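You operate a simulated robot arm through the tools that you are given. There is no shell and no other tool. Be economical: measure what you need, move in short steps, check, and stop when the job is done.

You run a simulated two-armed robot. Do the job below in one go: nothing can be reset, and whatever is moved stays where it is left.

Task
Put the white tray from the grey table on top of the grey hood. Put the black board that says "ctrl" from the grey table on the shelf in front of the fan. Take the white filter on the grey table and put it away on the counter of the extractor rack. Switch the black rack switch on. Put one of the dry packs from the top of the packing table on the clipped papers. Any order will do. Set down upright: white filter.

The check looks at the end state, three seconds after you hand in, the way a careful person would. Anything else that was tipped, shoved, dropped, spilled or broken makes it a failure.

Robot
Two 7-joint arms with vacuum grippers on one trunk, on a base that drives. Base frame: it is fixed to the floor where the robot stands at the start and does not move with it; the origin is under the middle of the robot, x ahead of it, y to its left, z up; the surface under the hand at the start is at about z = 780. Lengths are in mm, angles in degrees, forces in N, time in s.
The left shoulder is at the start at [70, 174, 1029], the right one opposite. With the tool pointing down near the work surface each hand reaches from about 340 to 800 mm from the robot's upright axis, wherever it stands, measured 20 degrees to its own side. Places, roughly: black board [500, -250, 750]; black rack switch [3200, -700, 200]; clipped papers [3750, 3250, 750]; counter of the extractor rack [-1500, 3100, 900]; dry pack [4250, 5500, 750]; grey hood [500, 1750, 750]; shelf in front of the fan [3400, -100, 900]; white filter (6x6x12 cm) [500, -900, 800]; white tray (23x25x3 cm) [500, 100, 800]. Payload 3.5 kg a hand.
Tool frame (each hand has its own): the origin (TCP) lies in the middle of the cups' lips, and z points out of the cups. The gripper has 2 cups of 32 mm across, covering 32 by 80 mm (tool x, y); the bellows give 10 mm. With the vacuum on, a cup seals on a smooth face that it is pressed against (1 to 4 N); it does not hold porous or soft things. The pull reaches 76 N.
Orientation is that of the tool frame in the base frame, as [roll, pitch, yaw] about the fixed x, y, z axes, in that order (R = Rz(yaw) Ry(pitch) Rx(roll)). With the cups facing straight down, the tool's x points along the base's -x, its y along +y and its z along -z.

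Tools
- The arms move only by the tool send_rows. It takes "left_commands", "right_commands" or both (then of equal length, played together; a hand with none holds still); each is a list of rows, each a list of 3 entries, a list of its own where there are three numbers: the vacuum: 1 switches it on, 0 off, then the shift along the tool's x, y, z in mm, then the turn, a rotation vector about the tool's x, y, z in degrees. In form: [[vacuum, [dx, dy, dz], [ax, ay, az]], ...]. A call has 1 to 10 rows; each row is the pose to reach, as a shift and turn from the pose commanded when the call began, along the tool's axes at that moment. Rows are played at 5 a second. More than 50 mm and 8.6 degrees between two rows, or a gripper value outside its range, and nothing of the call is played. A pose out of reach is approached as far as the arm can. The call stops where the force on the tool passes 40 N (or 10 N more than at its start, if that is more) or the arm is blocked; 0.2 s more then pass. The pull builds up within a second once a cup has sealed. Time passes only in rows, and 0.2 s behind the last, so rows that repeat a pose give it time. It gives the time, the measured TCP pose, the force on the tool (base axes) and the pull of the vacuum at its end, in the units of the frame above (readings bear some noise), with the torque about the TCP (base axes, N m) and any sound that the robot's microphone picked up, and new pictures: "pictures" is both (left out), scene, wrist or none (wrist: the cameras of the hands that moved).
- Cameras (640 x 400 px; columns grow to the right, rows downward): "scene" is now at [116.6, -44.2, 1331.3]; the picture's right is [-0.55, -0.84, -0.00], its down [-0.61, 0.40, -0.68] and it looks along [0.57, -0.38, -0.73] (base axes); focal length 253 px, centre (320, 200). "left" rides on the left gripper at [74, -19, -110] in its tool frame; the picture's right is [0.25, 0.97, 0.00], its down [-0.77, 0.20, -0.60] and it looks along [-0.58, 0.15, 0.80] (tool axes); focal length 218 px, centre (320, 200). "right" rides on the right gripper at [74, 19, -110] in its tool frame; the picture's right is [-0.25, 0.97, 0.00], its down [-0.77, -0.20, -0.60] and it looks along [-0.58, -0.15, 0.80] (tool axes); focal length 218 px, centre (320, 200). There is no depth. A picture from a camera that has moved, and an enlarged one, comes with that camera's place and axes in the base frame and with its lens.
- move_column(by): slides the trunk up (or, below 0, down) by that many mm; the arms and the scene camera ride with it, the base frame stays. It gives what a move gives, with no picture.
- base_move(legs): drives the robot by 1 to 6 legs, each [ahead, turn to the left] in mm and degrees, along the robot's own axes; the way and the turn of a leg run together, so that a leg with both is an arc; at most 1500 mm and 180 degrees a leg. The arms and the cameras ride along, it lands a little off, and it stops where it bumps. It gives what a move gives, and a new picture of the scene camera.
- head_to(pan, tilt): turns the head with the scene camera to pan (to the left, within 86 degrees either way) and tilt (down, from -29 to 69), counted from straight ahead of the robot. It gives what a move gives, and a new picture of the scene camera.
- inspect(camera, box): a new picture of the part [left, top, right, bottom] of that camera's present view, enlarged. The clock stands still meanwhile.
- job_done(): hands the job in; it is judged then, once.

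Work in short steps. Places have to be worked out from the pictures, the camera data and where the tool is seen: move nearer, look again, correct. Check each grasp and each placing, and mend what went wrong. You have 165 turns and 260 pictures in all, those below and enlarged ones among them. Switch the vacuum off and draw the arms clear of the work before you hand the job in, unless the task says otherwise; then end with one line.

The tools are called after "Request:" as name(argument=value, ...) on one line, values as JSON. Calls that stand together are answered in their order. send_rows: Moves the arms, as the interface text tells. Its arguments: {"type":"object","properties":{"left_commands":{"type":"array","items":{"type":"array"}},"right_commands":{"type":"array","items":{"type":"array"}},"pictures":{"type":"string","enum":["both","scene","wrist","none"]}},"required":[]} The other tools are called the same way: move_column (by) slides the trunk up or down; base_move (legs) drives the base; head_to (pan, tilt) turns the head that bears the scene camera; inspect (camera, box) takes an enlarged picture of a part of a camera's view; job_done () hands the job in.

At the start:

```text
t: 0.0
left_eef_pos: [455.8, -50.9, 1081.0]
left_tool_rot: [180.0, 0.1, 179.9]
left_contact_force: [-0.3, 0.4, 0.1]
left_torque: [-0.02, -0.01, -0.04]
left_pull: 0.0
right_eef_pos: [309.5, -392.1, 1010.6]
right_tool_rot: [-180.0, 0.1, 179.8]
right_contact_force: [0.0, 0.8, -0.2]
right_torque: [0.0, 0.0, -0.04]
right_pull: 0.2
trunk travel left (down, up): [-525.0, 315.0]
robot x, y, heading: [1.7, -3.3, 0.0]
head pan, tilt: [-33.3, 46.9]
```

scene: 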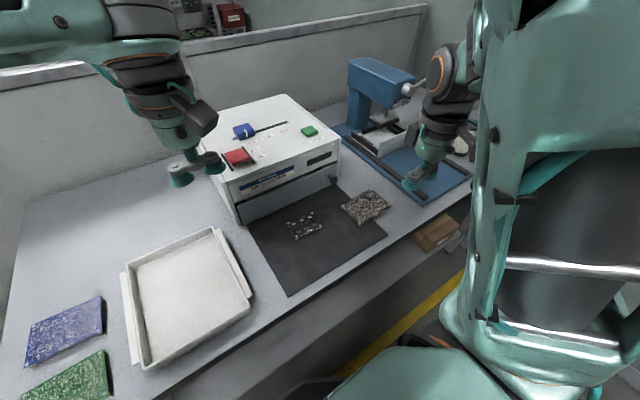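
right: 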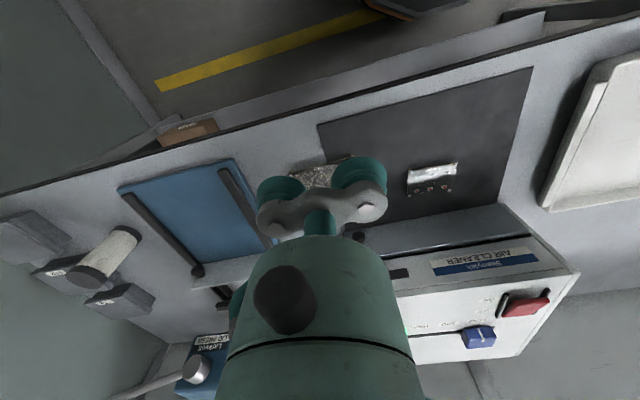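
left: 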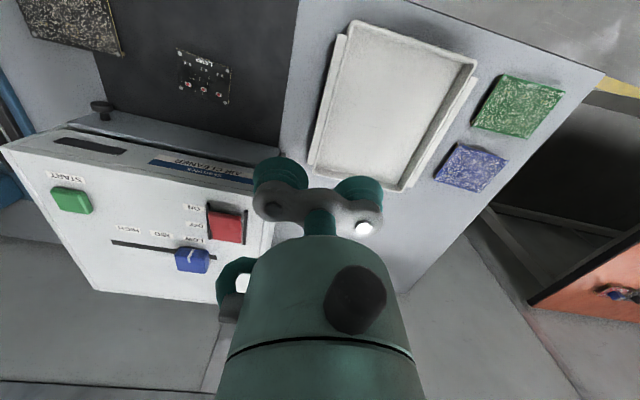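

I start by enlarging the wrist views to read the boards and find the filter.

Request:
inspect(camera="left", box=[20, 0, 340, 200])

Request:
inspect(camera="right", box=[0, 120, 480, 400])

Request:
head_to(pan=-60, tilt=40)

```text
2.00 times, centred on (180, 100) of left
camera zoom: at [380.7, -70.2, 1190.9], right [-0.25, 0.97, 0.0], down [0.77, 0.2, 0.6], along [0.58, 0.15, -0.8], focal length 436 px, centre (600, 400)
```

zoom: 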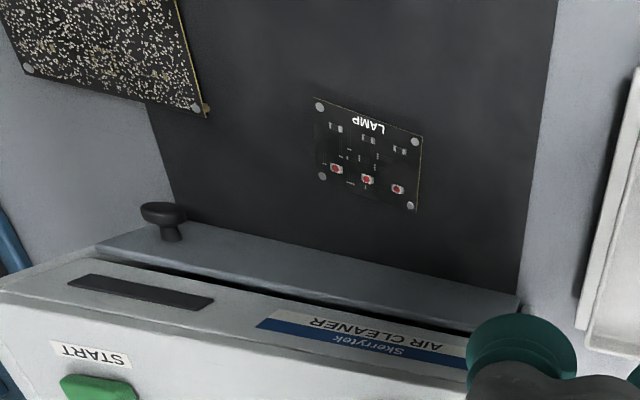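

```text
1.33 times, centred on (240, 260) of right
camera zoom: at [234.4, -374.1, 1121.2], right [0.25, 0.97, 0.0], down [0.77, -0.2, 0.6], along [0.58, -0.15, -0.8], focal length 291 px, centre (427, 120)
```

zoom: 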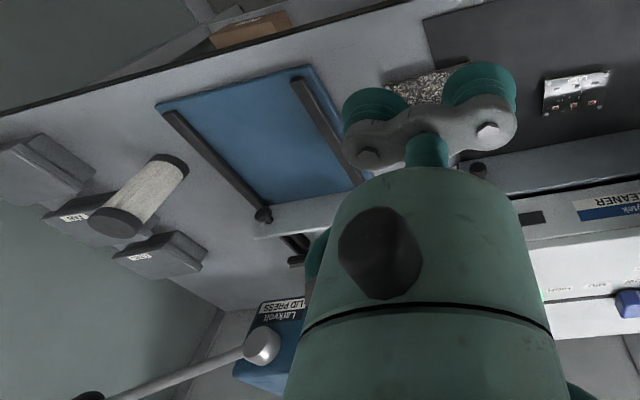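

```text
t: 0.9
left_eef_pos: [456.9, -50.9, 1081.3]
left_tool_rot: [-180.0, 0.0, 179.9]
left_contact_force: [-0.2, -0.4, 0.5]
left_torque: [0.02, 0.03, 0.02]
left_pull: 0.0
right_eef_pos: [309.3, -393.2, 1009.8]
right_tool_rot: [180.0, 0.1, 179.9]
right_contact_force: [-0.3, 0.1, -0.8]
right_torque: [0.0, 0.01, -0.01]
right_pull: 0.1
trunk travel left (down, up): [-525.0, 315.0]
robot x, y, heading: [-0.7, 3.6, 0.0]
head pan, tilt: [-60.0, 40.0]
camera scene: at [92.5, -73.9, 1341.2], right [-0.87, -0.5, 0.0], down [-0.32, 0.56, -0.77], along [0.38, -0.66, -0.64], focal length 253 px, centre (320, 200)
```

scene: 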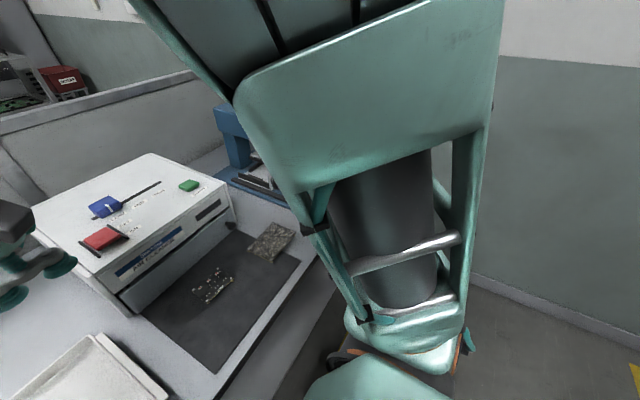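

The board in view reads "LAMP", so the ctrl board may be the speckled one. I move the right hand aside to see it.

Request:
send_rows(right_commands=[[0, [0, -50, 0], [0, 0, 0]], [0, [0, -100, 0], [0, 0, 0]], [0, [0, -150, 0], [0, 0, 0]]], pictures="wrist")

Request:
inspect(camera="scene", box=[180, 200, 320, 300])

```text
t: 1.7
left_eef_pos: [456.1, -54.0, 1080.7]
left_tool_rot: [179.8, 0.0, 180.0]
left_contact_force: [-0.2, -1.1, 0.2]
left_torque: [0.01, 0.03, -0.01]
left_pull: 0.1
right_eef_pos: [307.9, -548.2, 1008.6]
right_tool_rot: [179.9, -0.1, -179.9]
right_contact_force: [-0.4, -0.5, -0.3]
right_torque: [0.03, 0.02, 0.01]
right_pull: 0.1
trunk travel left (down, up): [-525.0, 315.0]
robot x, y, heading: [-2.1, 4.6, -0.4]
head pan, tilt: [-60.0, 40.0]
camera right: at [233.3, -528.5, 1119.9], right [0.25, 0.97, 0.0], down [0.77, -0.2, 0.6], along [0.58, -0.15, -0.8], focal length 218 px, centre (320, 200)
```

right: 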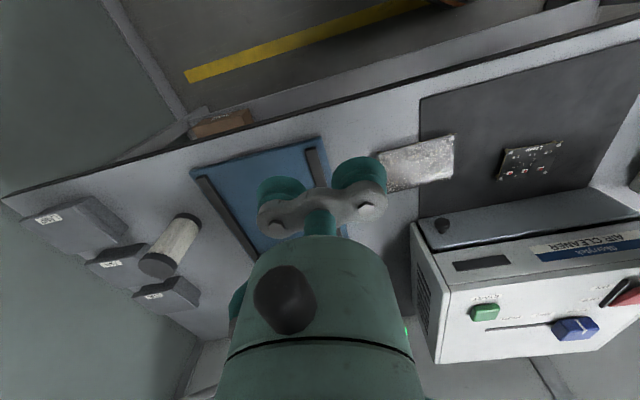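

```text
4.00 times, centred on (250, 250) of scene
camera zoom: at [92.9, -76.8, 1341.0], right [-0.87, -0.5, 0.0], down [-0.32, 0.56, -0.76], along [0.38, -0.66, -0.64], focal length 1014 px, centre (600, 0)
```

zoom: 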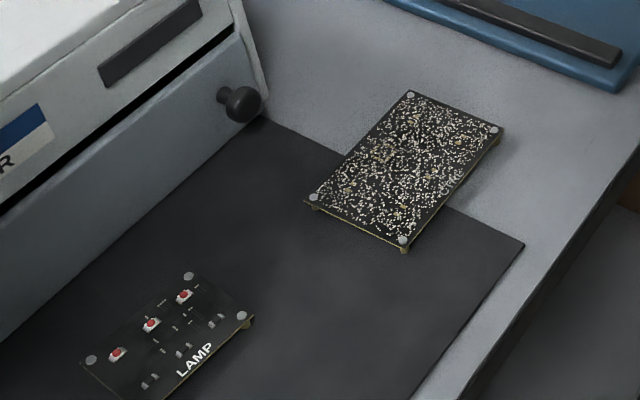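

Request:
inspect(camera="right", box=[360, 110, 600, 260])

Request:
inspect(camera="right", box=[20, 180, 260, 330])

Request:
inspect(camera="left", box=[400, 40, 600, 220])

```text
2.67 times, centred on (480, 185) of right
camera zoom: at [233.3, -528.5, 1119.9], right [0.25, 0.97, 0.0], down [0.77, -0.2, 0.6], along [0.58, -0.15, -0.8], focal length 582 px, centre (-107, 240)
```

zoom: 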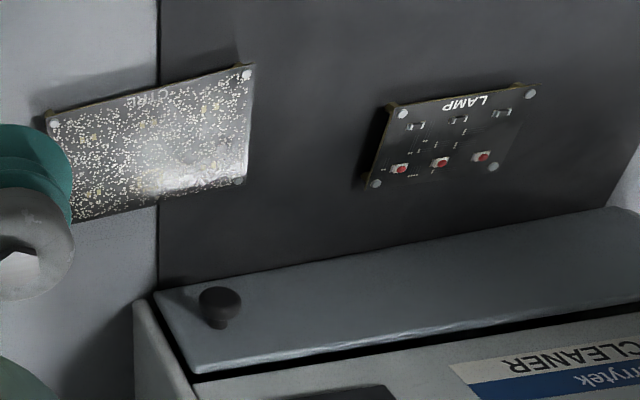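

```text
2.67 times, centred on (140, 255) of right
camera zoom: at [233.3, -528.5, 1119.9], right [0.25, 0.97, 0.0], down [0.77, -0.2, 0.6], along [0.58, -0.15, -0.8], focal length 582 px, centre (800, 53)
```

zoom: 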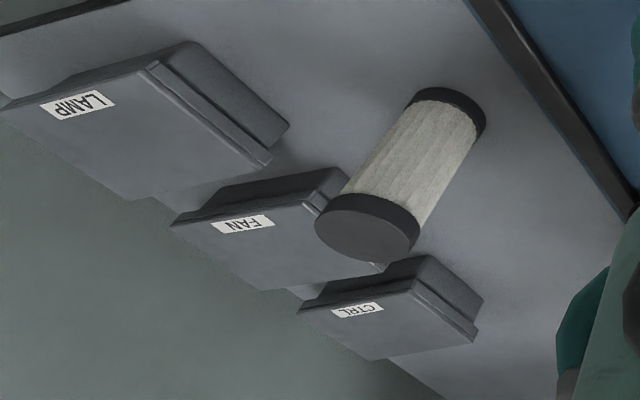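

```text
2.22 times, centred on (500, 130) of left
camera zoom: at [381.1, -72.7, 1190.5], right [-0.25, 0.97, 0.0], down [0.77, 0.2, 0.6], along [0.58, 0.15, -0.8], focal length 485 px, centre (-80, 356)
```

zoom: 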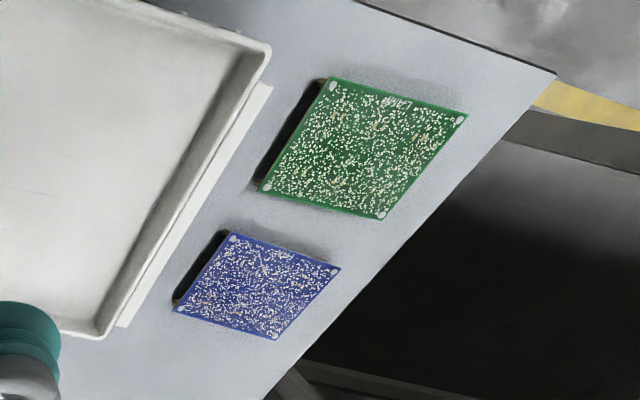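

The speckled board reads "CTRL" at about (450,-409), the filter stands beside the lidded boxes, and the tray centre is at about (450,74). I move the left hand over the tray and the right hand towards the filter, then look again.

Request:
send_rows(left_commands=[[0, [0, 40, 10], [0, 0, 0]], [0, [0, 80, 30], [0, 0, 0]], [0, [0, 125, 50], [0, 0, 0]], [0, [0, 125, 100], [0, 0, 0]], [0, [0, 125, 150], [0, 0, 0]], [0, [0, 125, 150], [0, 0, 0]]], right_commands=[[0, [0, -40, 0], [0, 0, 0]], [0, [0, -80, 0], [0, 0, 0]], [0, [-20, -120, 0], [0, 0, 0]], [0, [-40, -150, 0], [0, 0, 0]], [0, [-40, -150, 0], [0, 0, 0]], [0, [-40, -150, 0], [0, 0, 0]]], pictures="wrist")

```text
t: 3.1
left_eef_pos: [456.8, 76.8, 931.8]
left_tool_rot: [180.0, 0.0, 179.9]
left_contact_force: [0.0, -0.3, -0.6]
left_torque: [0.0, 0.0, 0.0]
left_pull: 0.1
right_eef_pos: [348.9, -694.2, 1009.6]
right_tool_rot: [-180.0, 0.0, 179.8]
right_contact_force: [-0.3, 0.1, 0.2]
right_torque: [0.02, -0.01, 0.0]
right_pull: 0.0
trunk travel left (down, up): [-525.0, 315.0]
robot x, y, heading: [4.2, 1.4, 0.2]
head pan, tilt: [-60.0, 40.0]
camera right: at [273.6, -675.4, 1120.6], right [0.25, 0.97, 0.0], down [0.77, -0.2, 0.6], along [0.58, -0.15, -0.8], focal length 218 px, centre (320, 200)
camera left: at [379.7, 57.7, 1041.1], right [-0.25, 0.97, 0.0], down [0.77, 0.2, 0.6], along [0.58, 0.15, -0.8], focal length 218 px, centre (320, 200)
```

right: 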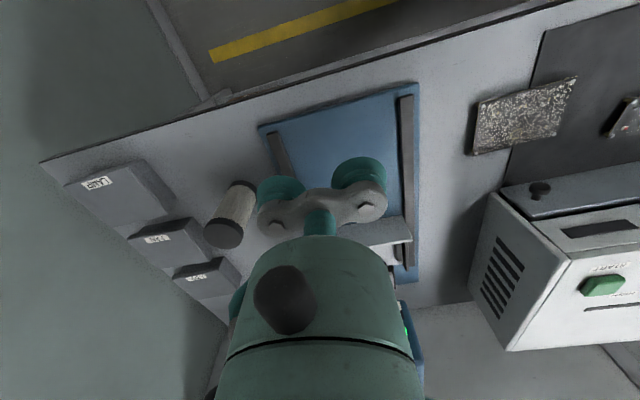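
left: 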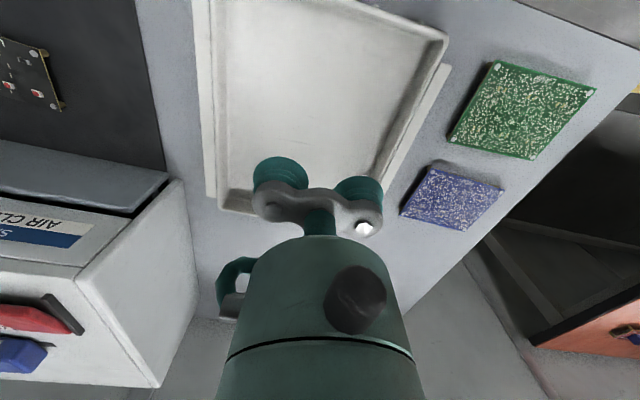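

The tray centre works out at about (478,66) and the filter cap at about (468,-879,886), which is out of reach from here. I take the tray first, centring and descending carefully with the vacuum on.

Request:
send_rows(left_commands=[[0, [-21, -10, 30], [0, 0, 0]], [0, [-21, -10, 75], [0, 0, 0]], [1, [-21, -10, 115], [0, 0, 0]], [1, [-21, -10, 135], [0, 0, 0]], [1, [-21, -10, 142], [0, 0, 0]], [1, [-21, -10, 142], [0, 0, 0]]], pictures="wrist")

```text
t: 4.5
left_eef_pos: [478.6, 64.4, 788.0]
left_tool_rot: [180.0, 0.0, 179.9]
left_contact_force: [0.5, 0.0, 0.0]
left_torque: [0.03, 0.0, 0.0]
left_pull: 0.1
right_eef_pos: [347.4, -695.3, 1009.4]
right_tool_rot: [180.0, 0.1, 179.9]
right_contact_force: [0.4, -0.2, 0.2]
right_torque: [0.0, -0.02, 0.02]
right_pull: 0.2
trunk travel left (down, up): [-525.0, 315.0]
robot x, y, heading: [1.1, 0.7, 0.2]
head pan, tilt: [-60.0, 40.0]
camera left: at [402.3, 44.3, 898.8], right [-0.25, 0.97, 0.0], down [0.77, 0.2, 0.6], along [0.58, 0.15, -0.8], focal length 218 px, centre (320, 200)
```

left: 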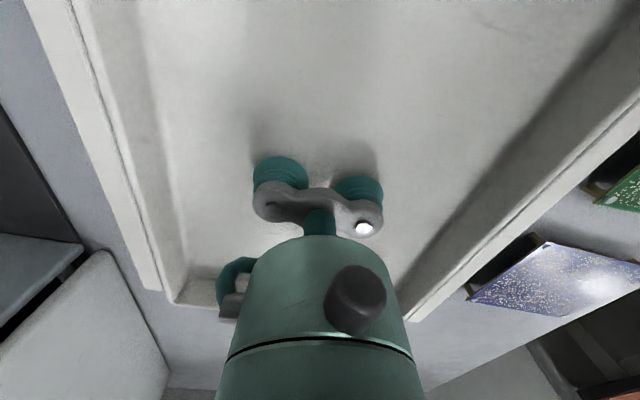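

No contact yet; the view says the centre is about 7 mm further out and 5 mm left. I go down in small steps.

Request:
send_rows(left_commands=[[1, [-7, 5, 4], [0, 0, 0]], [1, [-7, 5, 8], [0, 0, 0]], [1, [-7, 5, 12], [0, 0, 0]], [1, [-7, 5, 16], [0, 0, 0]], [1, [-7, 5, 16], [0, 0, 0]]], pictures="none")

```text
t: 5.3
left_eef_pos: [484.4, 68.4, 782.2]
left_tool_rot: [-179.9, 0.7, -179.9]
left_contact_force: [-8.2, 1.0, 20.5]
left_torque: [0.12, 0.47, -0.21]
left_pull: 75.8
right_eef_pos: [345.4, -694.7, 1010.7]
right_tool_rot: [-180.0, 0.1, -180.0]
right_contact_force: [0.4, -0.3, 0.2]
right_torque: [0.0, 0.01, 0.01]
right_pull: 0.1
trunk travel left (down, up): [-525.0, 315.0]
robot x, y, heading: [3.5, -1.9, 0.1]
head pan, tilt: [-60.0, 40.0]
stopped in row 3 (left hand): the force on the tool passed its limit at 46 N (the readings are from after the stop); the commanded pose is now the measured one
```

Full seal: pull 76 N. I lift slowly.

Request:
send_rows(left_commands=[[1, [0, 0, -10], [0, 0, 0]], [1, [0, 0, -40], [0, 0, 0]], [1, [0, 0, -80], [0, 0, 0]], [1, [0, 0, -120], [0, 0, 0]], [1, [0, 0, -160], [0, 0, 0]], [1, [40, 0, -180], [0, 0, 0]], [1, [80, 0, -180], [0, 0, 0]], [1, [80, 0, -180], [0, 0, 0]]], pictures="wrist")

Request:
head_to(pan=80, tilt=20)

```text
t: 7.1
left_eef_pos: [404.9, 67.9, 960.0]
left_tool_rot: [180.0, 0.4, 180.0]
left_contact_force: [0.3, 0.6, -2.4]
left_torque: [0.0, -0.02, 0.0]
left_pull: 76.0
right_eef_pos: [349.1, -693.9, 1009.1]
right_tool_rot: [180.0, 0.0, -180.0]
right_contact_force: [0.2, 0.4, 0.0]
right_torque: [0.0, -0.01, 0.0]
right_pull: 0.1
trunk travel left (down, up): [-525.0, 315.0]
robot x, y, heading: [0.1, 0.7, -0.2]
head pan, tilt: [-60.0, 40.0]
camera left: at [329.0, 49.4, 1068.5], right [-0.25, 0.97, 0.0], down [0.77, 0.2, 0.61], along [0.59, 0.15, -0.79], focal length 218 px, centre (320, 200)
```

left: 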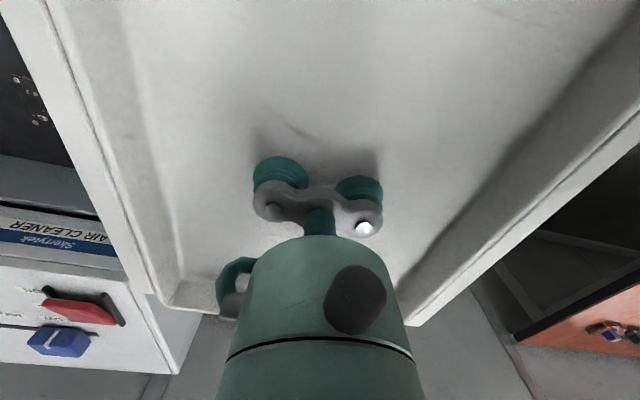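

```text
t: 9.3
left_eef_pos: [404.6, 68.4, 960.2]
left_tool_rot: [-180.0, 0.3, -180.0]
left_contact_force: [0.4, -0.5, -1.0]
left_torque: [0.01, 0.0, -0.03]
left_pull: 75.1
right_eef_pos: [347.4, -693.7, 1008.8]
right_tool_rot: [180.0, -0.1, 180.0]
right_contact_force: [-0.6, -0.9, 0.2]
right_torque: [0.0, -0.04, 0.03]
right_pull: 0.1
trunk travel left (down, up): [-525.0, 315.0]
robot x, y, heading: [-0.3, 0.7, -0.1]
head pan, tilt: [80.0, 20.0]
camera scene: at [66.2, 91.2, 1372.7], right [0.98, -0.17, 0.0], down [-0.06, -0.34, -0.94], along [0.16, 0.93, -0.34], focal length 253 px, centre (320, 200)
```

scene: 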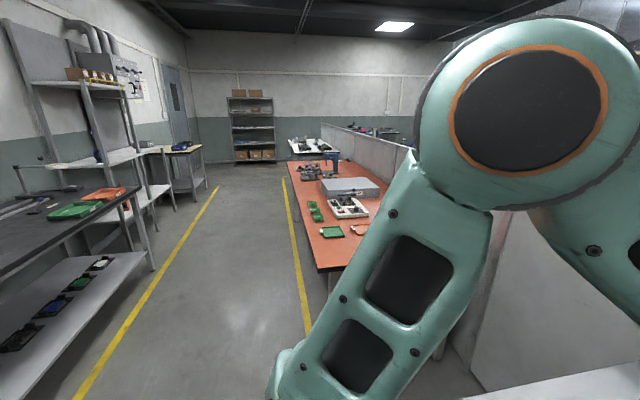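

The tray is held and the grey hood is visible on the orange table near (550,1755). I draw the right hand in, back off and turn right to see the way towards the filter.

Request:
send_rows(right_commands=[[0, [0, 50, -20], [0, 0, 0]], [0, [0, 100, -40], [0, 0, 0]], [0, [0, 150, -60], [0, 0, 0]], [0, [0, 200, -60], [0, 0, 0]], [0, [0, 250, -60], [0, 0, 0]], [0, [0, 300, -60], [0, 0, 0]]], pictures="none")

Request:
head_to(pan=0, tilt=30)

Request:
base_move(legs=[[-350, 0], [0, -90]])

```text
refused: row 1 steps farther than a row can; nothing moved
```

```text
t: 10.8
left_eef_pos: [404.5, 68.7, 960.3]
left_tool_rot: [180.0, 0.4, 179.9]
left_contact_force: [0.1, 0.3, -2.3]
left_torque: [-0.04, 0.0, 0.01]
left_pull: 75.7
right_eef_pos: [348.8, -693.3, 1010.6]
right_tool_rot: [180.0, 0.0, 179.9]
right_contact_force: [0.7, 0.2, -0.7]
right_torque: [-0.02, 0.03, -0.03]
right_pull: 0.0
trunk travel left (down, up): [-525.0, 315.0]
robot x, y, heading: [1.1, -1.4, 0.3]
head pan, tilt: [0.0, 30.0]
camera scene: at [140.5, -0.4, 1356.6], right [0.0, -1.0, 0.0], down [-0.5, 0.0, -0.87], along [0.87, 0.0, -0.5], focal length 253 px, centre (320, 200)
```

scene: 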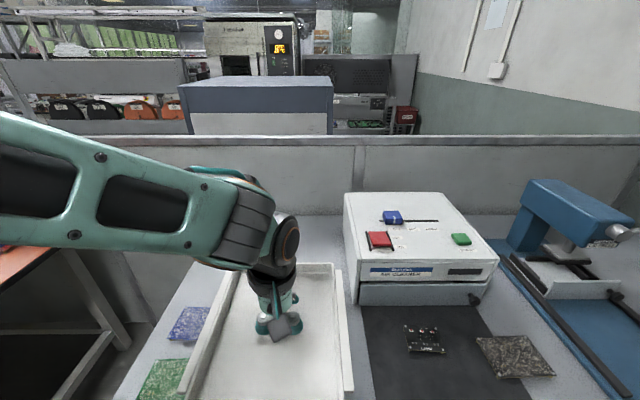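

```text
t: 16.9
left_eef_pos: [-265.3, -400.9, 959.5]
left_tool_rot: [-180.0, 0.5, 92.7]
left_contact_force: [-0.1, -0.1, -3.4]
left_torque: [-0.03, 0.0, -0.02]
left_pull: 76.0
right_eef_pos: [-1030.7, -380.6, 1009.4]
right_tool_rot: [179.9, 0.0, 92.6]
right_contact_force: [-0.3, -0.9, 0.9]
right_torque: [-0.04, 0.01, 0.02]
right_pull: 0.1
trunk travel left (down, up): [-525.0, 315.0]
robot x, y, heading: [-350.0, 0.9, -87.5]
head pan, tilt: [0.0, 30.0]
camera scene: at [-346.5, -140.8, 1356.6], right [-1.0, -0.05, 0.0], down [-0.02, 0.5, -0.87], along [0.04, -0.86, -0.5], focal length 253 px, centre (320, 200)
```

scene: 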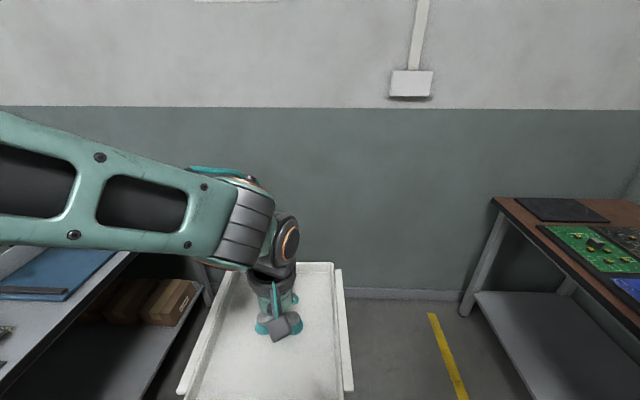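

Clear floor to the wall at y≈-1260. I draw in the right hand, then drive on 530, turn left and go ahead to the table.

Request:
send_rows(right_commands=[[0, [0, 45, -15], [0, 0, 0]], [0, [0, 90, -30], [0, 0, 0]], [0, [0, 135, -40], [0, 0, 0]], [0, [0, 180, -40], [0, 0, 0]], [0, [0, 225, -40], [0, 0, 0]], [0, [0, 270, -40], [0, 0, 0]]], pictures="none")

Request:
base_move(legs=[[530, 0], [0, 87.5], [300, 0]])

```text
t: 18.2
left_eef_pos: [-262.2, -400.6, 958.8]
left_tool_rot: [-179.6, 0.3, 92.7]
left_contact_force: [0.9, -0.2, -1.9]
left_torque: [0.0, 0.04, 0.01]
left_pull: 75.1
right_eef_pos: [-755.3, -366.7, 1049.8]
right_tool_rot: [-179.8, 0.2, 92.7]
right_contact_force: [0.3, 0.7, 0.1]
right_torque: [0.03, 0.0, 0.02]
right_pull: 0.1
trunk travel left (down, up): [-525.0, 315.0]
robot x, y, heading: [-353.5, -1.1, -87.5]
head pan, tilt: [0.0, 30.0]
```

```text
t: 26.8
left_eef_pos: [377.6, -443.4, 959.3]
left_tool_rot: [-180.0, 0.4, -178.3]
left_contact_force: [-0.4, 0.5, -1.8]
left_torque: [-0.01, 0.0, -0.01]
left_pull: 75.7
right_eef_pos: [334.4, -935.9, 1049.0]
right_tool_rot: [179.9, 0.0, -178.4]
right_contact_force: [0.4, -0.3, 0.0]
right_torque: [-0.04, -0.01, 0.01]
right_pull: 0.1
trunk travel left (down, up): [-525.0, 315.0]
robot x, y, heading: [-25.6, -526.7, 1.7]
head pan, tilt: [0.0, 30.0]
camera scene: at [116.0, -520.5, 1356.5], right [0.03, -1.0, 0.0], down [-0.5, -0.02, -0.87], along [0.87, 0.03, -0.5], focal length 253 px, centre (320, 200)
```

scene: 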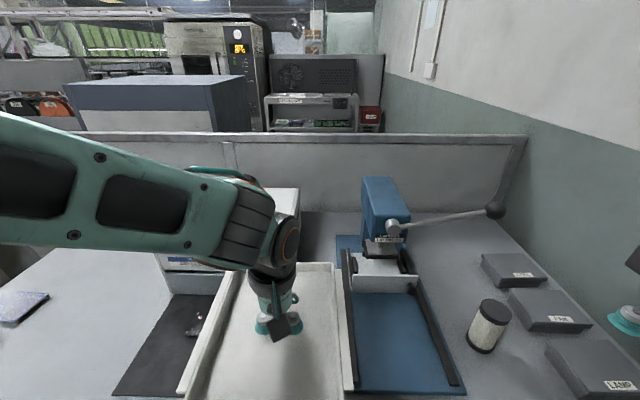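

The filter cap is confirmed near (472,-879,886). I bring the right hand above it so the −y cup is centred on the cap, and look.

Request:
send_rows(right_commands=[[0, [-35, 19, 20], [0, 0, 0]], [0, [-70, 38, 40], [0, 0, 0]], [0, [-105, 57, 60], [0, 0, 0]], [0, [-140, 77, 80], [0, 0, 0]], [0, [-140, 77, 115], [0, 0, 0]], [0, [-140, 77, 115], [0, 0, 0]]], pictures="both")

```text
t: 28.2
left_eef_pos: [377.3, -443.6, 959.4]
left_tool_rot: [-179.9, 0.4, -178.3]
left_contact_force: [-0.3, 0.7, -2.7]
left_torque: [0.04, 0.01, 0.0]
left_pull: 75.1
right_eef_pos: [470.5, -856.8, 936.5]
right_tool_rot: [179.9, -0.1, -178.3]
right_contact_force: [1.0, 0.3, 0.2]
right_torque: [-0.01, 0.01, 0.03]
right_pull: 0.1
trunk travel left (down, up): [-525.0, 315.0]
robot x, y, heading: [-24.8, -525.1, 1.6]
head pan, tilt: [0.0, 30.0]
camera scene: at [115.1, -520.1, 1356.6], right [0.03, -1.0, 0.0], down [-0.5, -0.02, -0.87], along [0.87, 0.03, -0.5], focal length 253 px, centre (320, 200)
camera right: at [395.7, -839.2, 1047.1], right [0.22, 0.97, 0.0], down [0.78, -0.18, 0.6], along [0.59, -0.14, -0.8], focal length 218 px, centre (320, 200)
```

scene: 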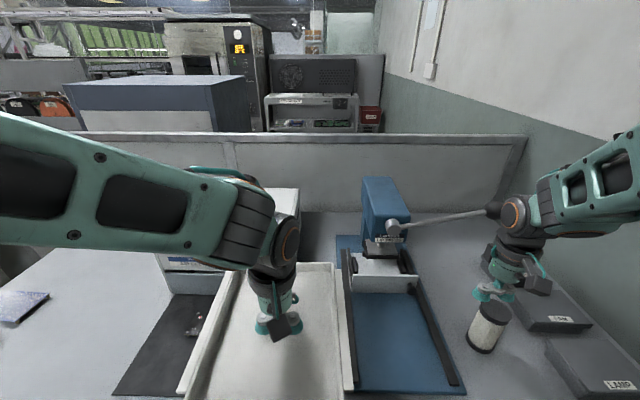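
right: 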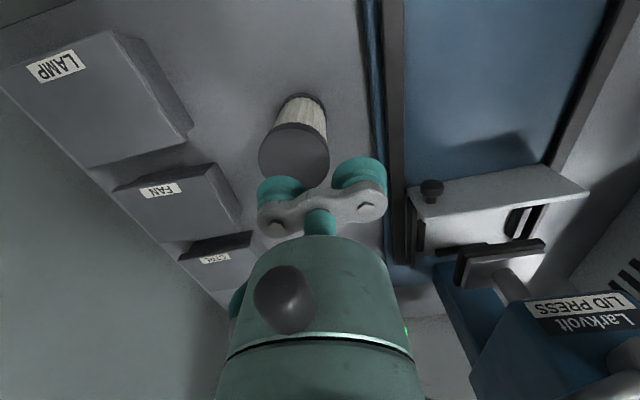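

The cap's centre reads (462,-875), so I shift slightly and descend in small steps with the vacuum on.

Request:
send_rows(right_commands=[[0, [9, 6, 20], [0, 0, 0]], [1, [9, 6, 35], [0, 0, 0]], [1, [9, 6, 42], [0, 0, 0]], [1, [9, 6, 46], [0, 0, 0]], [1, [9, 6, 50], [0, 0, 0]], [1, [9, 6, 53], [0, 0, 0]], [1, [9, 6, 53], [0, 0, 0]]], pictures="wrist")

```text
t: 29.8
left_eef_pos: [374.6, -441.3, 960.2]
left_tool_rot: [-179.7, 0.6, -178.4]
left_contact_force: [-0.6, -0.5, -1.6]
left_torque: [-0.02, 0.03, 0.01]
left_pull: 75.5
right_eef_pos: [460.8, -847.6, 883.1]
right_tool_rot: [-179.9, 0.2, -178.4]
right_contact_force: [3.4, -0.1, 30.0]
right_torque: [-1.17, -0.19, 0.03]
right_pull: 37.5
trunk travel left (down, up): [-525.0, 315.0]
robot x, y, heading: [-24.9, -525.6, 1.8]
head pan, tilt: [0.0, 30.0]
camera right: at [385.7, -831.2, 994.6], right [0.22, 0.97, 0.0], down [0.77, -0.18, 0.61], along [0.59, -0.14, -0.79], focal length 218 px, centre (320, 200)
```

right: 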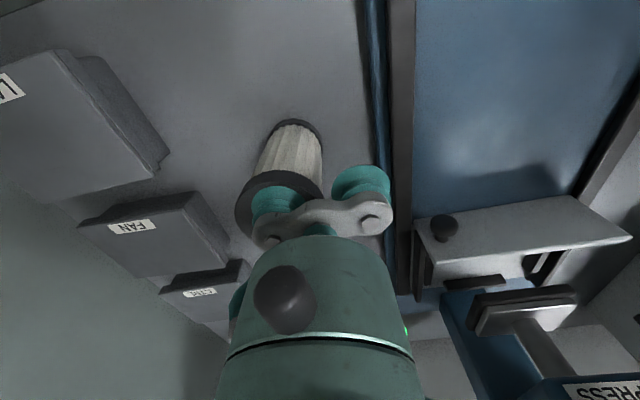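

One cup sealed (37.5 N). I lift and draw it in.

Request:
send_rows(right_commands=[[1, [0, 0, -10], [0, 0, 0]], [1, [0, 0, -40], [0, 0, 0]], [1, [0, 0, -80], [0, 0, 0]], [1, [0, 0, -120], [0, 0, 0]], [1, [0, 0, -160], [0, 0, 0]], [1, [40, 0, -185], [0, 0, 0]], [1, [80, 0, -200], [0, 0, 0]], [1, [120, 0, -200], [0, 0, 0]], [1, [120, 0, -200], [0, 0, 0]]], pictures="wrist")

```text
t: 31.8
left_eef_pos: [378.4, -443.2, 958.2]
left_tool_rot: [-179.9, 0.4, -178.3]
left_contact_force: [1.6, 0.1, -2.2]
left_torque: [-0.02, 0.03, 0.03]
left_pull: 75.4
right_eef_pos: [343.7, -856.6, 1079.9]
right_tool_rot: [177.7, 0.4, -178.3]
right_contact_force: [-1.1, 0.3, -1.5]
right_torque: [-0.93, -0.04, 0.0]
right_pull: 37.3
trunk travel left (down, up): [-525.0, 315.0]
robot x, y, heading: [-25.6, -522.3, 1.6]
head pan, tilt: [0.0, 30.0]
camera right: at [268.2, -843.4, 1191.0], right [0.22, 0.97, 0.04], down [0.77, -0.2, 0.6], along [0.59, -0.1, -0.8], focal length 218 px, centre (320, 200)
```

right: 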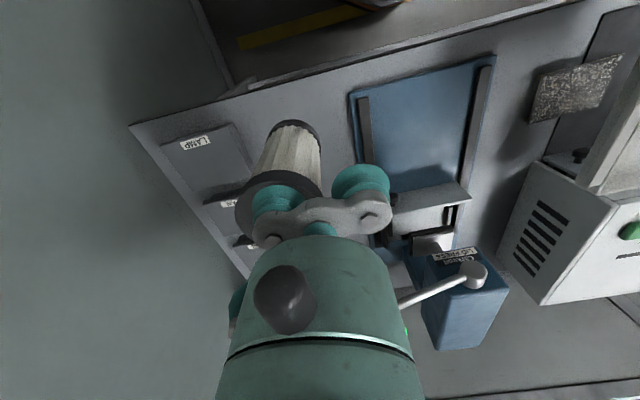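

Both held. I back off, turn left, drive along the aisle to the hood and turn to face it.

Request:
base_move(legs=[[-325, 0], [0, 88.4], [1100, 0], [1075, 0], [0, -90]])

```text
t: 51.9
left_eef_pos: [91.0, 1727.3, 959.3]
left_tool_rot: [180.0, 0.5, 178.9]
left_contact_force: [0.1, -0.1, -2.2]
left_torque: [-0.02, -0.01, 0.03]
left_pull: 75.4
right_eef_pos: [36.4, 1315.1, 1077.4]
right_tool_rot: [177.7, 0.1, 178.7]
right_contact_force: [-0.2, 0.9, -0.9]
right_torque: [-0.89, 0.07, 0.02]
right_pull: 37.7
trunk travel left (down, up): [-525.0, 315.0]
robot x, y, heading: [-313.7, 1665.4, -0.9]
head pan, tilt: [0.0, 30.0]
camera scene: at [-174.7, 1662.5, 1356.6], right [-0.02, -1.0, 0.0], down [-0.5, 0.01, -0.87], along [0.87, -0.01, -0.5], focal length 253 px, centre (320, 200)
```

scene: 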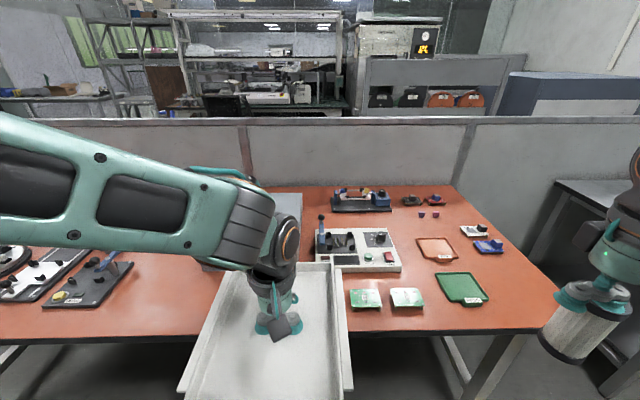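

The arm hides the hood. I shift the left hand to the right a bit for a clear view of the hood.

Request:
send_rows(left_commands=[[1, [0, -40, 0], [0, 0, 0]], [1, [0, -80, 0], [0, 0, 0]], [1, [0, -120, 0], [0, 0, 0]], [1, [0, -150, 0], [0, 0, 0]], [1, [0, -150, 0], [0, 0, 0]]], pictures="scene")

```text
t: 53.1
left_eef_pos: [88.1, 1578.0, 961.3]
left_tool_rot: [-180.0, 0.4, 179.0]
left_contact_force: [-0.5, 0.4, -1.8]
left_torque: [-0.02, -0.02, 0.01]
left_pull: 75.4
right_eef_pos: [36.6, 1315.5, 1077.2]
right_tool_rot: [177.5, -0.1, 178.5]
right_contact_force: [-0.5, -0.3, -1.0]
right_torque: [-0.89, 0.04, -0.01]
right_pull: 37.9
trunk travel left (down, up): [-525.0, 315.0]
robot x, y, heading: [-316.0, 1669.2, -0.7]
head pan, tilt: [0.0, 30.0]
camera scene: at [-174.7, 1663.6, 1356.6], right [-0.02, -1.0, 0.0], down [-0.5, 0.01, -0.87], along [0.87, -0.01, -0.5], focal length 253 px, centre (320, 200)
```

scene: 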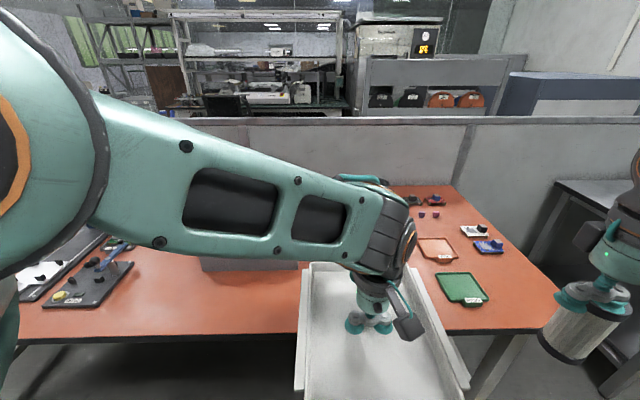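

I put the left hand back and turn the robot left by 30°, so that the hood appears right of the arm.

Request:
send_rows(left_commands=[[1, [0, 40, 0], [0, 0, 0]], [1, [0, 80, 0], [0, 0, 0]], [1, [0, 120, 0], [0, 0, 0]], [1, [0, 150, 0], [0, 0, 0]], [1, [0, 150, 0], [0, 0, 0]]], pictures="none")

Request:
base_move(legs=[[0, 30]])

```text
t: 54.3
left_eef_pos: [89.7, 1727.3, 959.6]
left_tool_rot: [179.9, 0.5, 179.0]
left_contact_force: [1.0, 0.4, -3.1]
left_torque: [-0.03, -0.01, 0.06]
left_pull: 75.9
right_eef_pos: [37.0, 1312.9, 1077.0]
right_tool_rot: [177.3, 0.1, 178.6]
right_contact_force: [0.8, 0.0, -1.2]
right_torque: [-0.86, 0.06, -0.02]
right_pull: 37.7
trunk travel left (down, up): [-525.0, 315.0]
robot x, y, heading: [-314.8, 1666.6, -0.7]
head pan, tilt: [0.0, 30.0]
```

```text
t: 56.2
left_eef_pos: [3.2, 1923.3, 959.5]
left_tool_rot: [-180.0, 0.4, -150.9]
left_contact_force: [0.3, -0.5, -1.7]
left_torque: [-0.01, 0.02, -0.01]
left_pull: 75.7
right_eef_pos: [164.9, 1536.7, 1077.3]
right_tool_rot: [177.4, -0.1, -151.4]
right_contact_force: [-0.1, 0.2, -1.4]
right_torque: [-0.8, -0.41, -0.04]
right_pull: 37.8
trunk travel left (down, up): [-525.0, 315.0]
robot x, y, heading: [-313.8, 1664.6, 29.1]
head pan, tilt: [0.0, 30.0]
camera scene: at [-192.4, 1733.4, 1356.6], right [0.49, -0.87, 0.0], down [-0.44, -0.24, -0.87], along [0.76, 0.42, -0.5], focal length 253 px, centre (320, 200)
```

scene: 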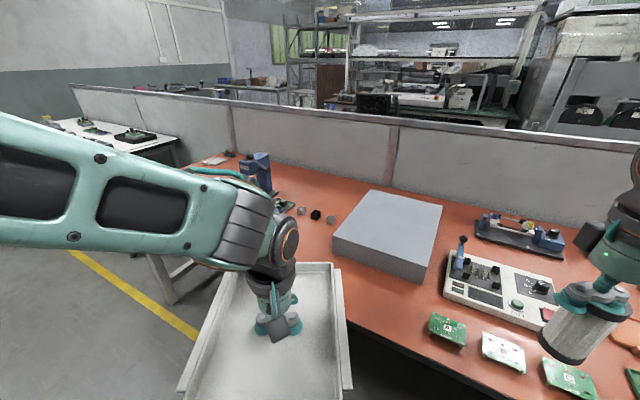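

The hood's top is at z≈830, spanning x 415–810 and y 1736–2022. I face the table again and drive ahead to x≈-130.

Request:
base_move(legs=[[0, -29.1], [180, 0]])

```text
t: 59.1
left_eef_pos: [267.0, 1734.3, 960.2]
left_tool_rot: [-180.0, 0.4, 179.9]
left_contact_force: [-0.2, 0.2, -3.0]
left_torque: [-0.01, 0.05, 0.0]
left_pull: 75.5
right_eef_pos: [220.2, 1317.8, 1077.1]
right_tool_rot: [177.3, -0.1, 179.4]
right_contact_force: [0.7, -0.3, -2.1]
right_torque: [-0.92, 0.02, 0.02]
right_pull: 37.2
trunk travel left (down, up): [-525.0, 315.0]
robot x, y, heading: [-136.7, 1663.8, -0.2]
head pan, tilt: [0.0, 30.0]
camera scene: at [3.8, 1664.3, 1356.5], right [0.0, -1.0, 0.0], down [-0.5, 0.0, -0.87], along [0.87, 0.0, -0.5], focal length 253 px, centre (320, 200)
```

scene: 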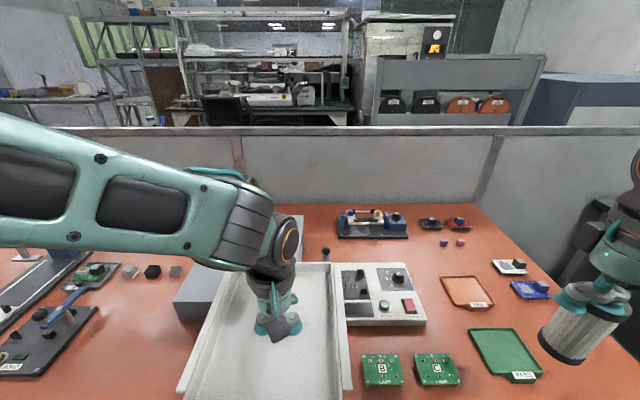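

I move the tray over the hood at the same height, then look.

Request:
send_rows(left_commands=[[1, [-38, 18, 0], [0, 0, 0]], [1, [-76, 36, 0], [0, 0, 0]], [1, [-114, 54, 0], [0, 0, 0]], [1, [-152, 72, 0], [0, 0, 0]], [1, [-190, 90, 0], [0, 0, 0]], [1, [-228, 108, 0], [0, 0, 0]], [1, [-266, 126, 0], [0, 0, 0]], [1, [-303, 143, 0], [0, 0, 0]], [1, [-303, 143, 40], [0, 0, 0]], [1, [-303, 143, 40], [0, 0, 0]]], pictures="both")

```text
t: 61.4
left_eef_pos: [569.6, 1874.8, 923.3]
left_tool_rot: [-180.0, 0.4, 179.9]
left_contact_force: [-0.4, 0.2, -1.8]
left_torque: [0.04, 0.02, 0.0]
left_pull: 75.8
right_eef_pos: [218.7, 1318.5, 1077.3]
right_tool_rot: [177.3, -0.1, 179.4]
right_contact_force: [-0.6, 0.0, -0.6]
right_torque: [-0.88, 0.03, 0.01]
right_pull: 38.2
trunk travel left (down, up): [-525.0, 315.0]
robot x, y, heading: [-138.5, 1662.7, -0.3]
head pan, tilt: [0.0, 30.0]
camera scene: at [2.9, 1664.3, 1356.6], right [0.0, -1.0, 0.0], down [-0.5, 0.0, -0.87], along [0.87, 0.0, -0.5], focal length 253 px, centre (320, 200)
camera left: at [493.7, 1855.7, 1031.2], right [-0.25, 0.97, 0.0], down [0.77, 0.2, 0.61], along [0.59, 0.15, -0.79], focal length 218 px, centre (320, 200)
```

scene: 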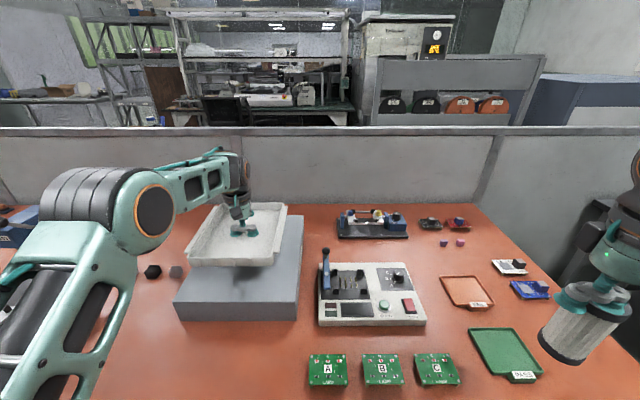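
left: 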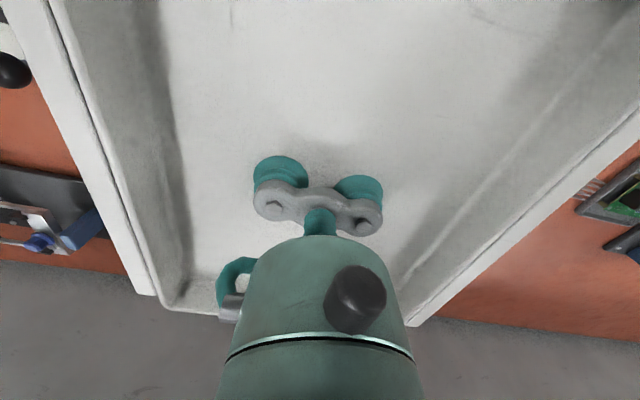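

The tray is over the hood; I shift 25 mm further out and lower it, finishing in small steps.

Request:
send_rows(left_commands=[[1, [-25, 0, 15], [0, 0, 0]], [1, [-25, 0, 35], [0, 0, 0]], [1, [-25, 0, 50], [0, 0, 0]], [1, [-25, 0, 57], [0, 0, 0]], [1, [-25, 0, 62], [0, 0, 0]], [1, [-25, 0, 66], [0, 0, 0]], [1, [-25, 0, 70], [0, 0, 0]], [1, [-25, 0, 70], [0, 0, 0]]], pictures="scene")

```text
t: 63.1
left_eef_pos: [596.0, 1876.2, 851.5]
left_tool_rot: [179.9, 0.4, 179.9]
left_contact_force: [-0.5, -0.2, -2.4]
left_torque: [-0.02, -0.01, -0.01]
left_pull: 74.9
right_eef_pos: [220.3, 1318.7, 1077.9]
right_tool_rot: [177.3, -0.1, 179.4]
right_contact_force: [-0.2, -0.4, -1.2]
right_torque: [-0.9, 0.04, 0.03]
right_pull: 37.3
trunk travel left (down, up): [-525.0, 315.0]
robot x, y, heading: [-134.1, 1663.0, -0.2]
head pan, tilt: [0.0, 30.0]
camera scene: at [3.2, 1664.3, 1356.6], right [0.0, -1.0, 0.0], down [-0.5, 0.0, -0.87], along [0.87, 0.0, -0.5], focal length 253 px, centre (320, 200)
```

scene: 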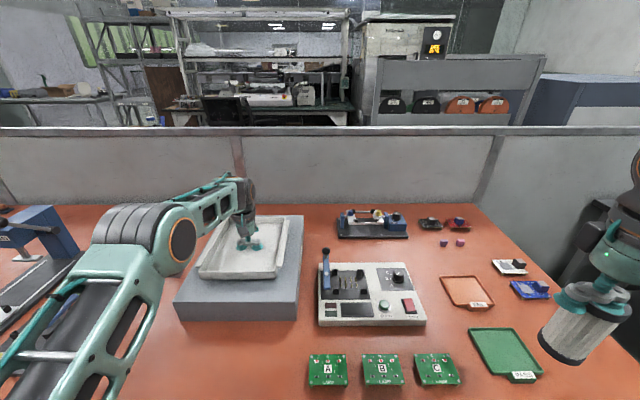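

Still hanging; I go down further in 3 mm steps.

Request:
send_rows(left_commands=[[1, [0, 0, 3], [0, 0, 0]], [1, [0, 0, 6], [0, 0, 0]], [1, [0, 0, 9], [0, 0, 0]], [1, [0, 0, 9], [0, 0, 0]]], pictures="none")

```text
t: 64.2
left_eef_pos: [595.4, 1876.5, 843.2]
left_tool_rot: [180.0, 0.4, 179.9]
left_contact_force: [-0.7, -0.3, -2.2]
left_torque: [0.01, -0.02, -0.03]
left_pull: 75.6
right_eef_pos: [219.7, 1318.7, 1076.3]
right_tool_rot: [177.4, -0.1, 179.3]
right_contact_force: [0.5, -0.3, -1.0]
right_torque: [-0.86, -0.01, -0.03]
right_pull: 38.1
trunk travel left (down, up): [-525.0, 315.0]
robot x, y, heading: [-136.4, 1666.1, -0.1]
head pan, tilt: [0.0, 30.0]
```

Request:
send_rows(left_commands=[[1, [0, 0, 3], [0, 0, 0]], [1, [0, 0, 6], [0, 0, 0]], [1, [0, 0, 9], [0, 0, 0]], [1, [0, 0, 9], [0, 0, 0]]], pictures="scene")

```text
t: 65.2
left_eef_pos: [594.8, 1875.6, 838.5]
left_tool_rot: [-179.9, 1.0, 179.9]
left_contact_force: [13.3, 6.1, 36.3]
left_torque: [-0.03, 0.63, -0.43]
left_pull: 75.7
right_eef_pos: [217.6, 1319.0, 1078.5]
right_tool_rot: [177.3, 0.1, 179.4]
right_contact_force: [-0.5, 1.5, -0.8]
right_torque: [-0.89, 0.01, 0.0]
right_pull: 37.3
trunk travel left (down, up): [-525.0, 315.0]
robot x, y, heading: [-142.0, 1666.7, 0.1]
head pan, tilt: [0.0, 30.0]
camera scene: at [-0.2, 1663.5, 1357.4], right [0.0, -1.0, 0.0], down [-0.5, 0.0, -0.87], along [0.87, 0.0, -0.5], focal length 253 px, centre (320, 200)
```

scene: 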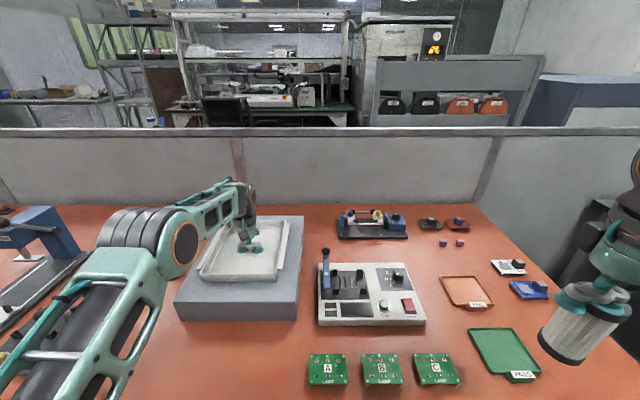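

Contact on the hood. I vent the vacuum, raise the hand straight up, then back.

Request:
send_rows(left_commands=[[0, [0, 0, -3], [0, 0, 0]], [0, [0, 0, -3], [0, 0, 0]], [0, [0, 0, -3], [0, 0, 0]], [0, [0, 0, -3], [0, 0, 0]], [0, [0, 0, -5], [0, 0, 0]], [0, [0, 0, -20], [0, 0, 0]], [0, [0, 0, -60], [0, 0, 0]], [0, [0, 0, -100], [0, 0, 0]], [0, [0, 0, -140], [0, 0, 0]]], pictures="wrist")

```text
t: 67.2
left_eef_pos: [593.8, 1874.8, 973.9]
left_tool_rot: [-180.0, 0.3, 179.9]
left_contact_force: [-0.9, 0.2, 0.0]
left_torque: [-0.02, 0.01, 0.01]
left_pull: 0.1
right_eef_pos: [219.3, 1319.1, 1077.3]
right_tool_rot: [177.2, -0.1, 179.5]
right_contact_force: [-0.3, -0.3, -1.5]
right_torque: [-0.87, 0.02, -0.03]
right_pull: 37.4
trunk travel left (down, up): [-525.0, 315.0]
robot x, y, heading: [-132.5, 1663.2, -0.1]
head pan, tilt: [0.0, 30.0]
camera left: at [516.7, 1855.9, 1083.0], right [-0.25, 0.97, 0.0], down [0.77, 0.2, 0.61], along [0.59, 0.15, -0.79], focal length 218 px, centre (320, 200)
```

left: 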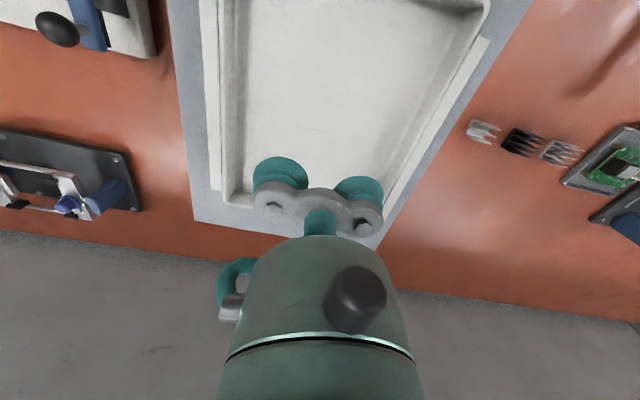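

The tray sits squarely on the hood. I retract the left hand, back off and turn to face down the aisle.

Request:
send_rows(left_commands=[[0, [45, 0, -15], [0, 0, 0]], [0, [90, 0, -30], [0, 0, 0]], [0, [135, 0, -45], [0, 0, 0]], [0, [180, 0, -60], [0, 0, 0]], [0, [225, 0, -75], [0, 0, 0]], [0, [270, -10, -90], [0, 0, 0]], [0, [315, -10, -100], [0, 0, 0]], [0, [350, -10, -100], [0, 0, 0]]], pictures="none")

Request:
base_move(legs=[[-260, 0], [0, 90]])

Request:
head_to(pan=40, tilt=15)

```text
t: 69.0
left_eef_pos: [241.4, 1868.4, 1072.9]
left_tool_rot: [-179.8, 0.5, 179.8]
left_contact_force: [0.0, -0.5, 0.2]
left_torque: [0.02, 0.02, -0.02]
left_pull: 0.0
right_eef_pos: [220.1, 1319.1, 1076.6]
right_tool_rot: [177.4, 0.0, 179.4]
right_contact_force: [0.2, -1.0, -1.5]
right_torque: [-0.89, 0.01, 0.02]
right_pull: 37.5
trunk travel left (down, up): [-525.0, 315.0]
robot x, y, heading: [-138.0, 1665.4, 0.2]
head pan, tilt: [0.0, 30.0]
```

```text
t: 74.7
left_eef_pos: [-609.5, 2044.3, 1071.4]
left_tool_rot: [-179.9, 0.4, -89.7]
left_contact_force: [0.6, 0.4, 1.0]
left_torque: [0.0, 0.0, -0.01]
left_pull: 0.0
right_eef_pos: [-60.2, 2024.9, 1077.9]
right_tool_rot: [177.3, -0.2, -90.0]
right_contact_force: [0.9, 0.1, -1.8]
right_torque: [-0.02, -0.88, -0.01]
right_pull: 38.1
trunk travel left (down, up): [-525.0, 315.0]
robot x, y, heading: [-401.7, 1666.8, 90.4]
head pan, tilt: [0.0, 30.0]
camera scene: at [-403.4, 1805.2, 1356.6], right [1.0, 0.01, 0.0], down [0.0, -0.5, -0.87], along [-0.01, 0.87, -0.5], focal length 253 px, centre (320, 200)
```

scene: 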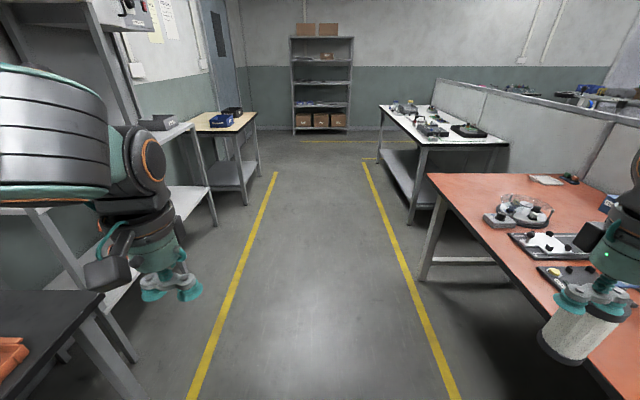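

```text
t: 75.8
left_eef_pos: [-608.5, 2043.5, 1071.5]
left_tool_rot: [-180.0, 0.4, -89.5]
left_contact_force: [0.5, 0.0, 0.2]
left_torque: [0.01, 0.04, 0.0]
left_pull: 0.2
right_eef_pos: [-60.2, 2025.0, 1075.9]
right_tool_rot: [177.3, 0.0, -90.1]
right_contact_force: [-0.4, -0.2, -1.5]
right_torque: [-0.03, -0.86, -0.01]
right_pull: 37.4
trunk travel left (down, up): [-525.0, 315.0]
robot x, y, heading: [-401.0, 1666.5, 90.6]
head pan, tilt: [40.0, 15.0]
camera scene: at [-463.2, 1785.9, 1380.7], right [0.76, 0.65, 0.0], down [0.17, -0.2, -0.97], along [-0.63, 0.74, -0.26], focal length 253 px, centre (320, 200)
```

scene: 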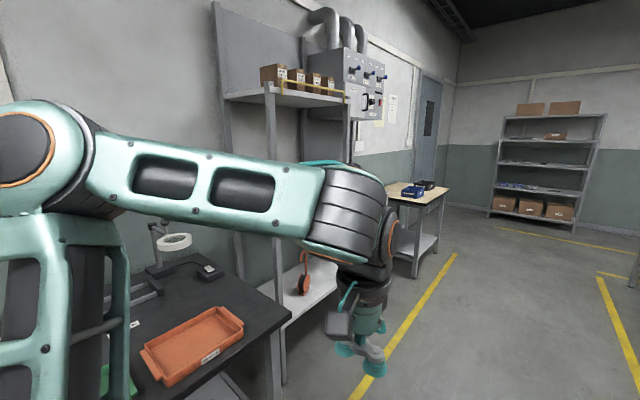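

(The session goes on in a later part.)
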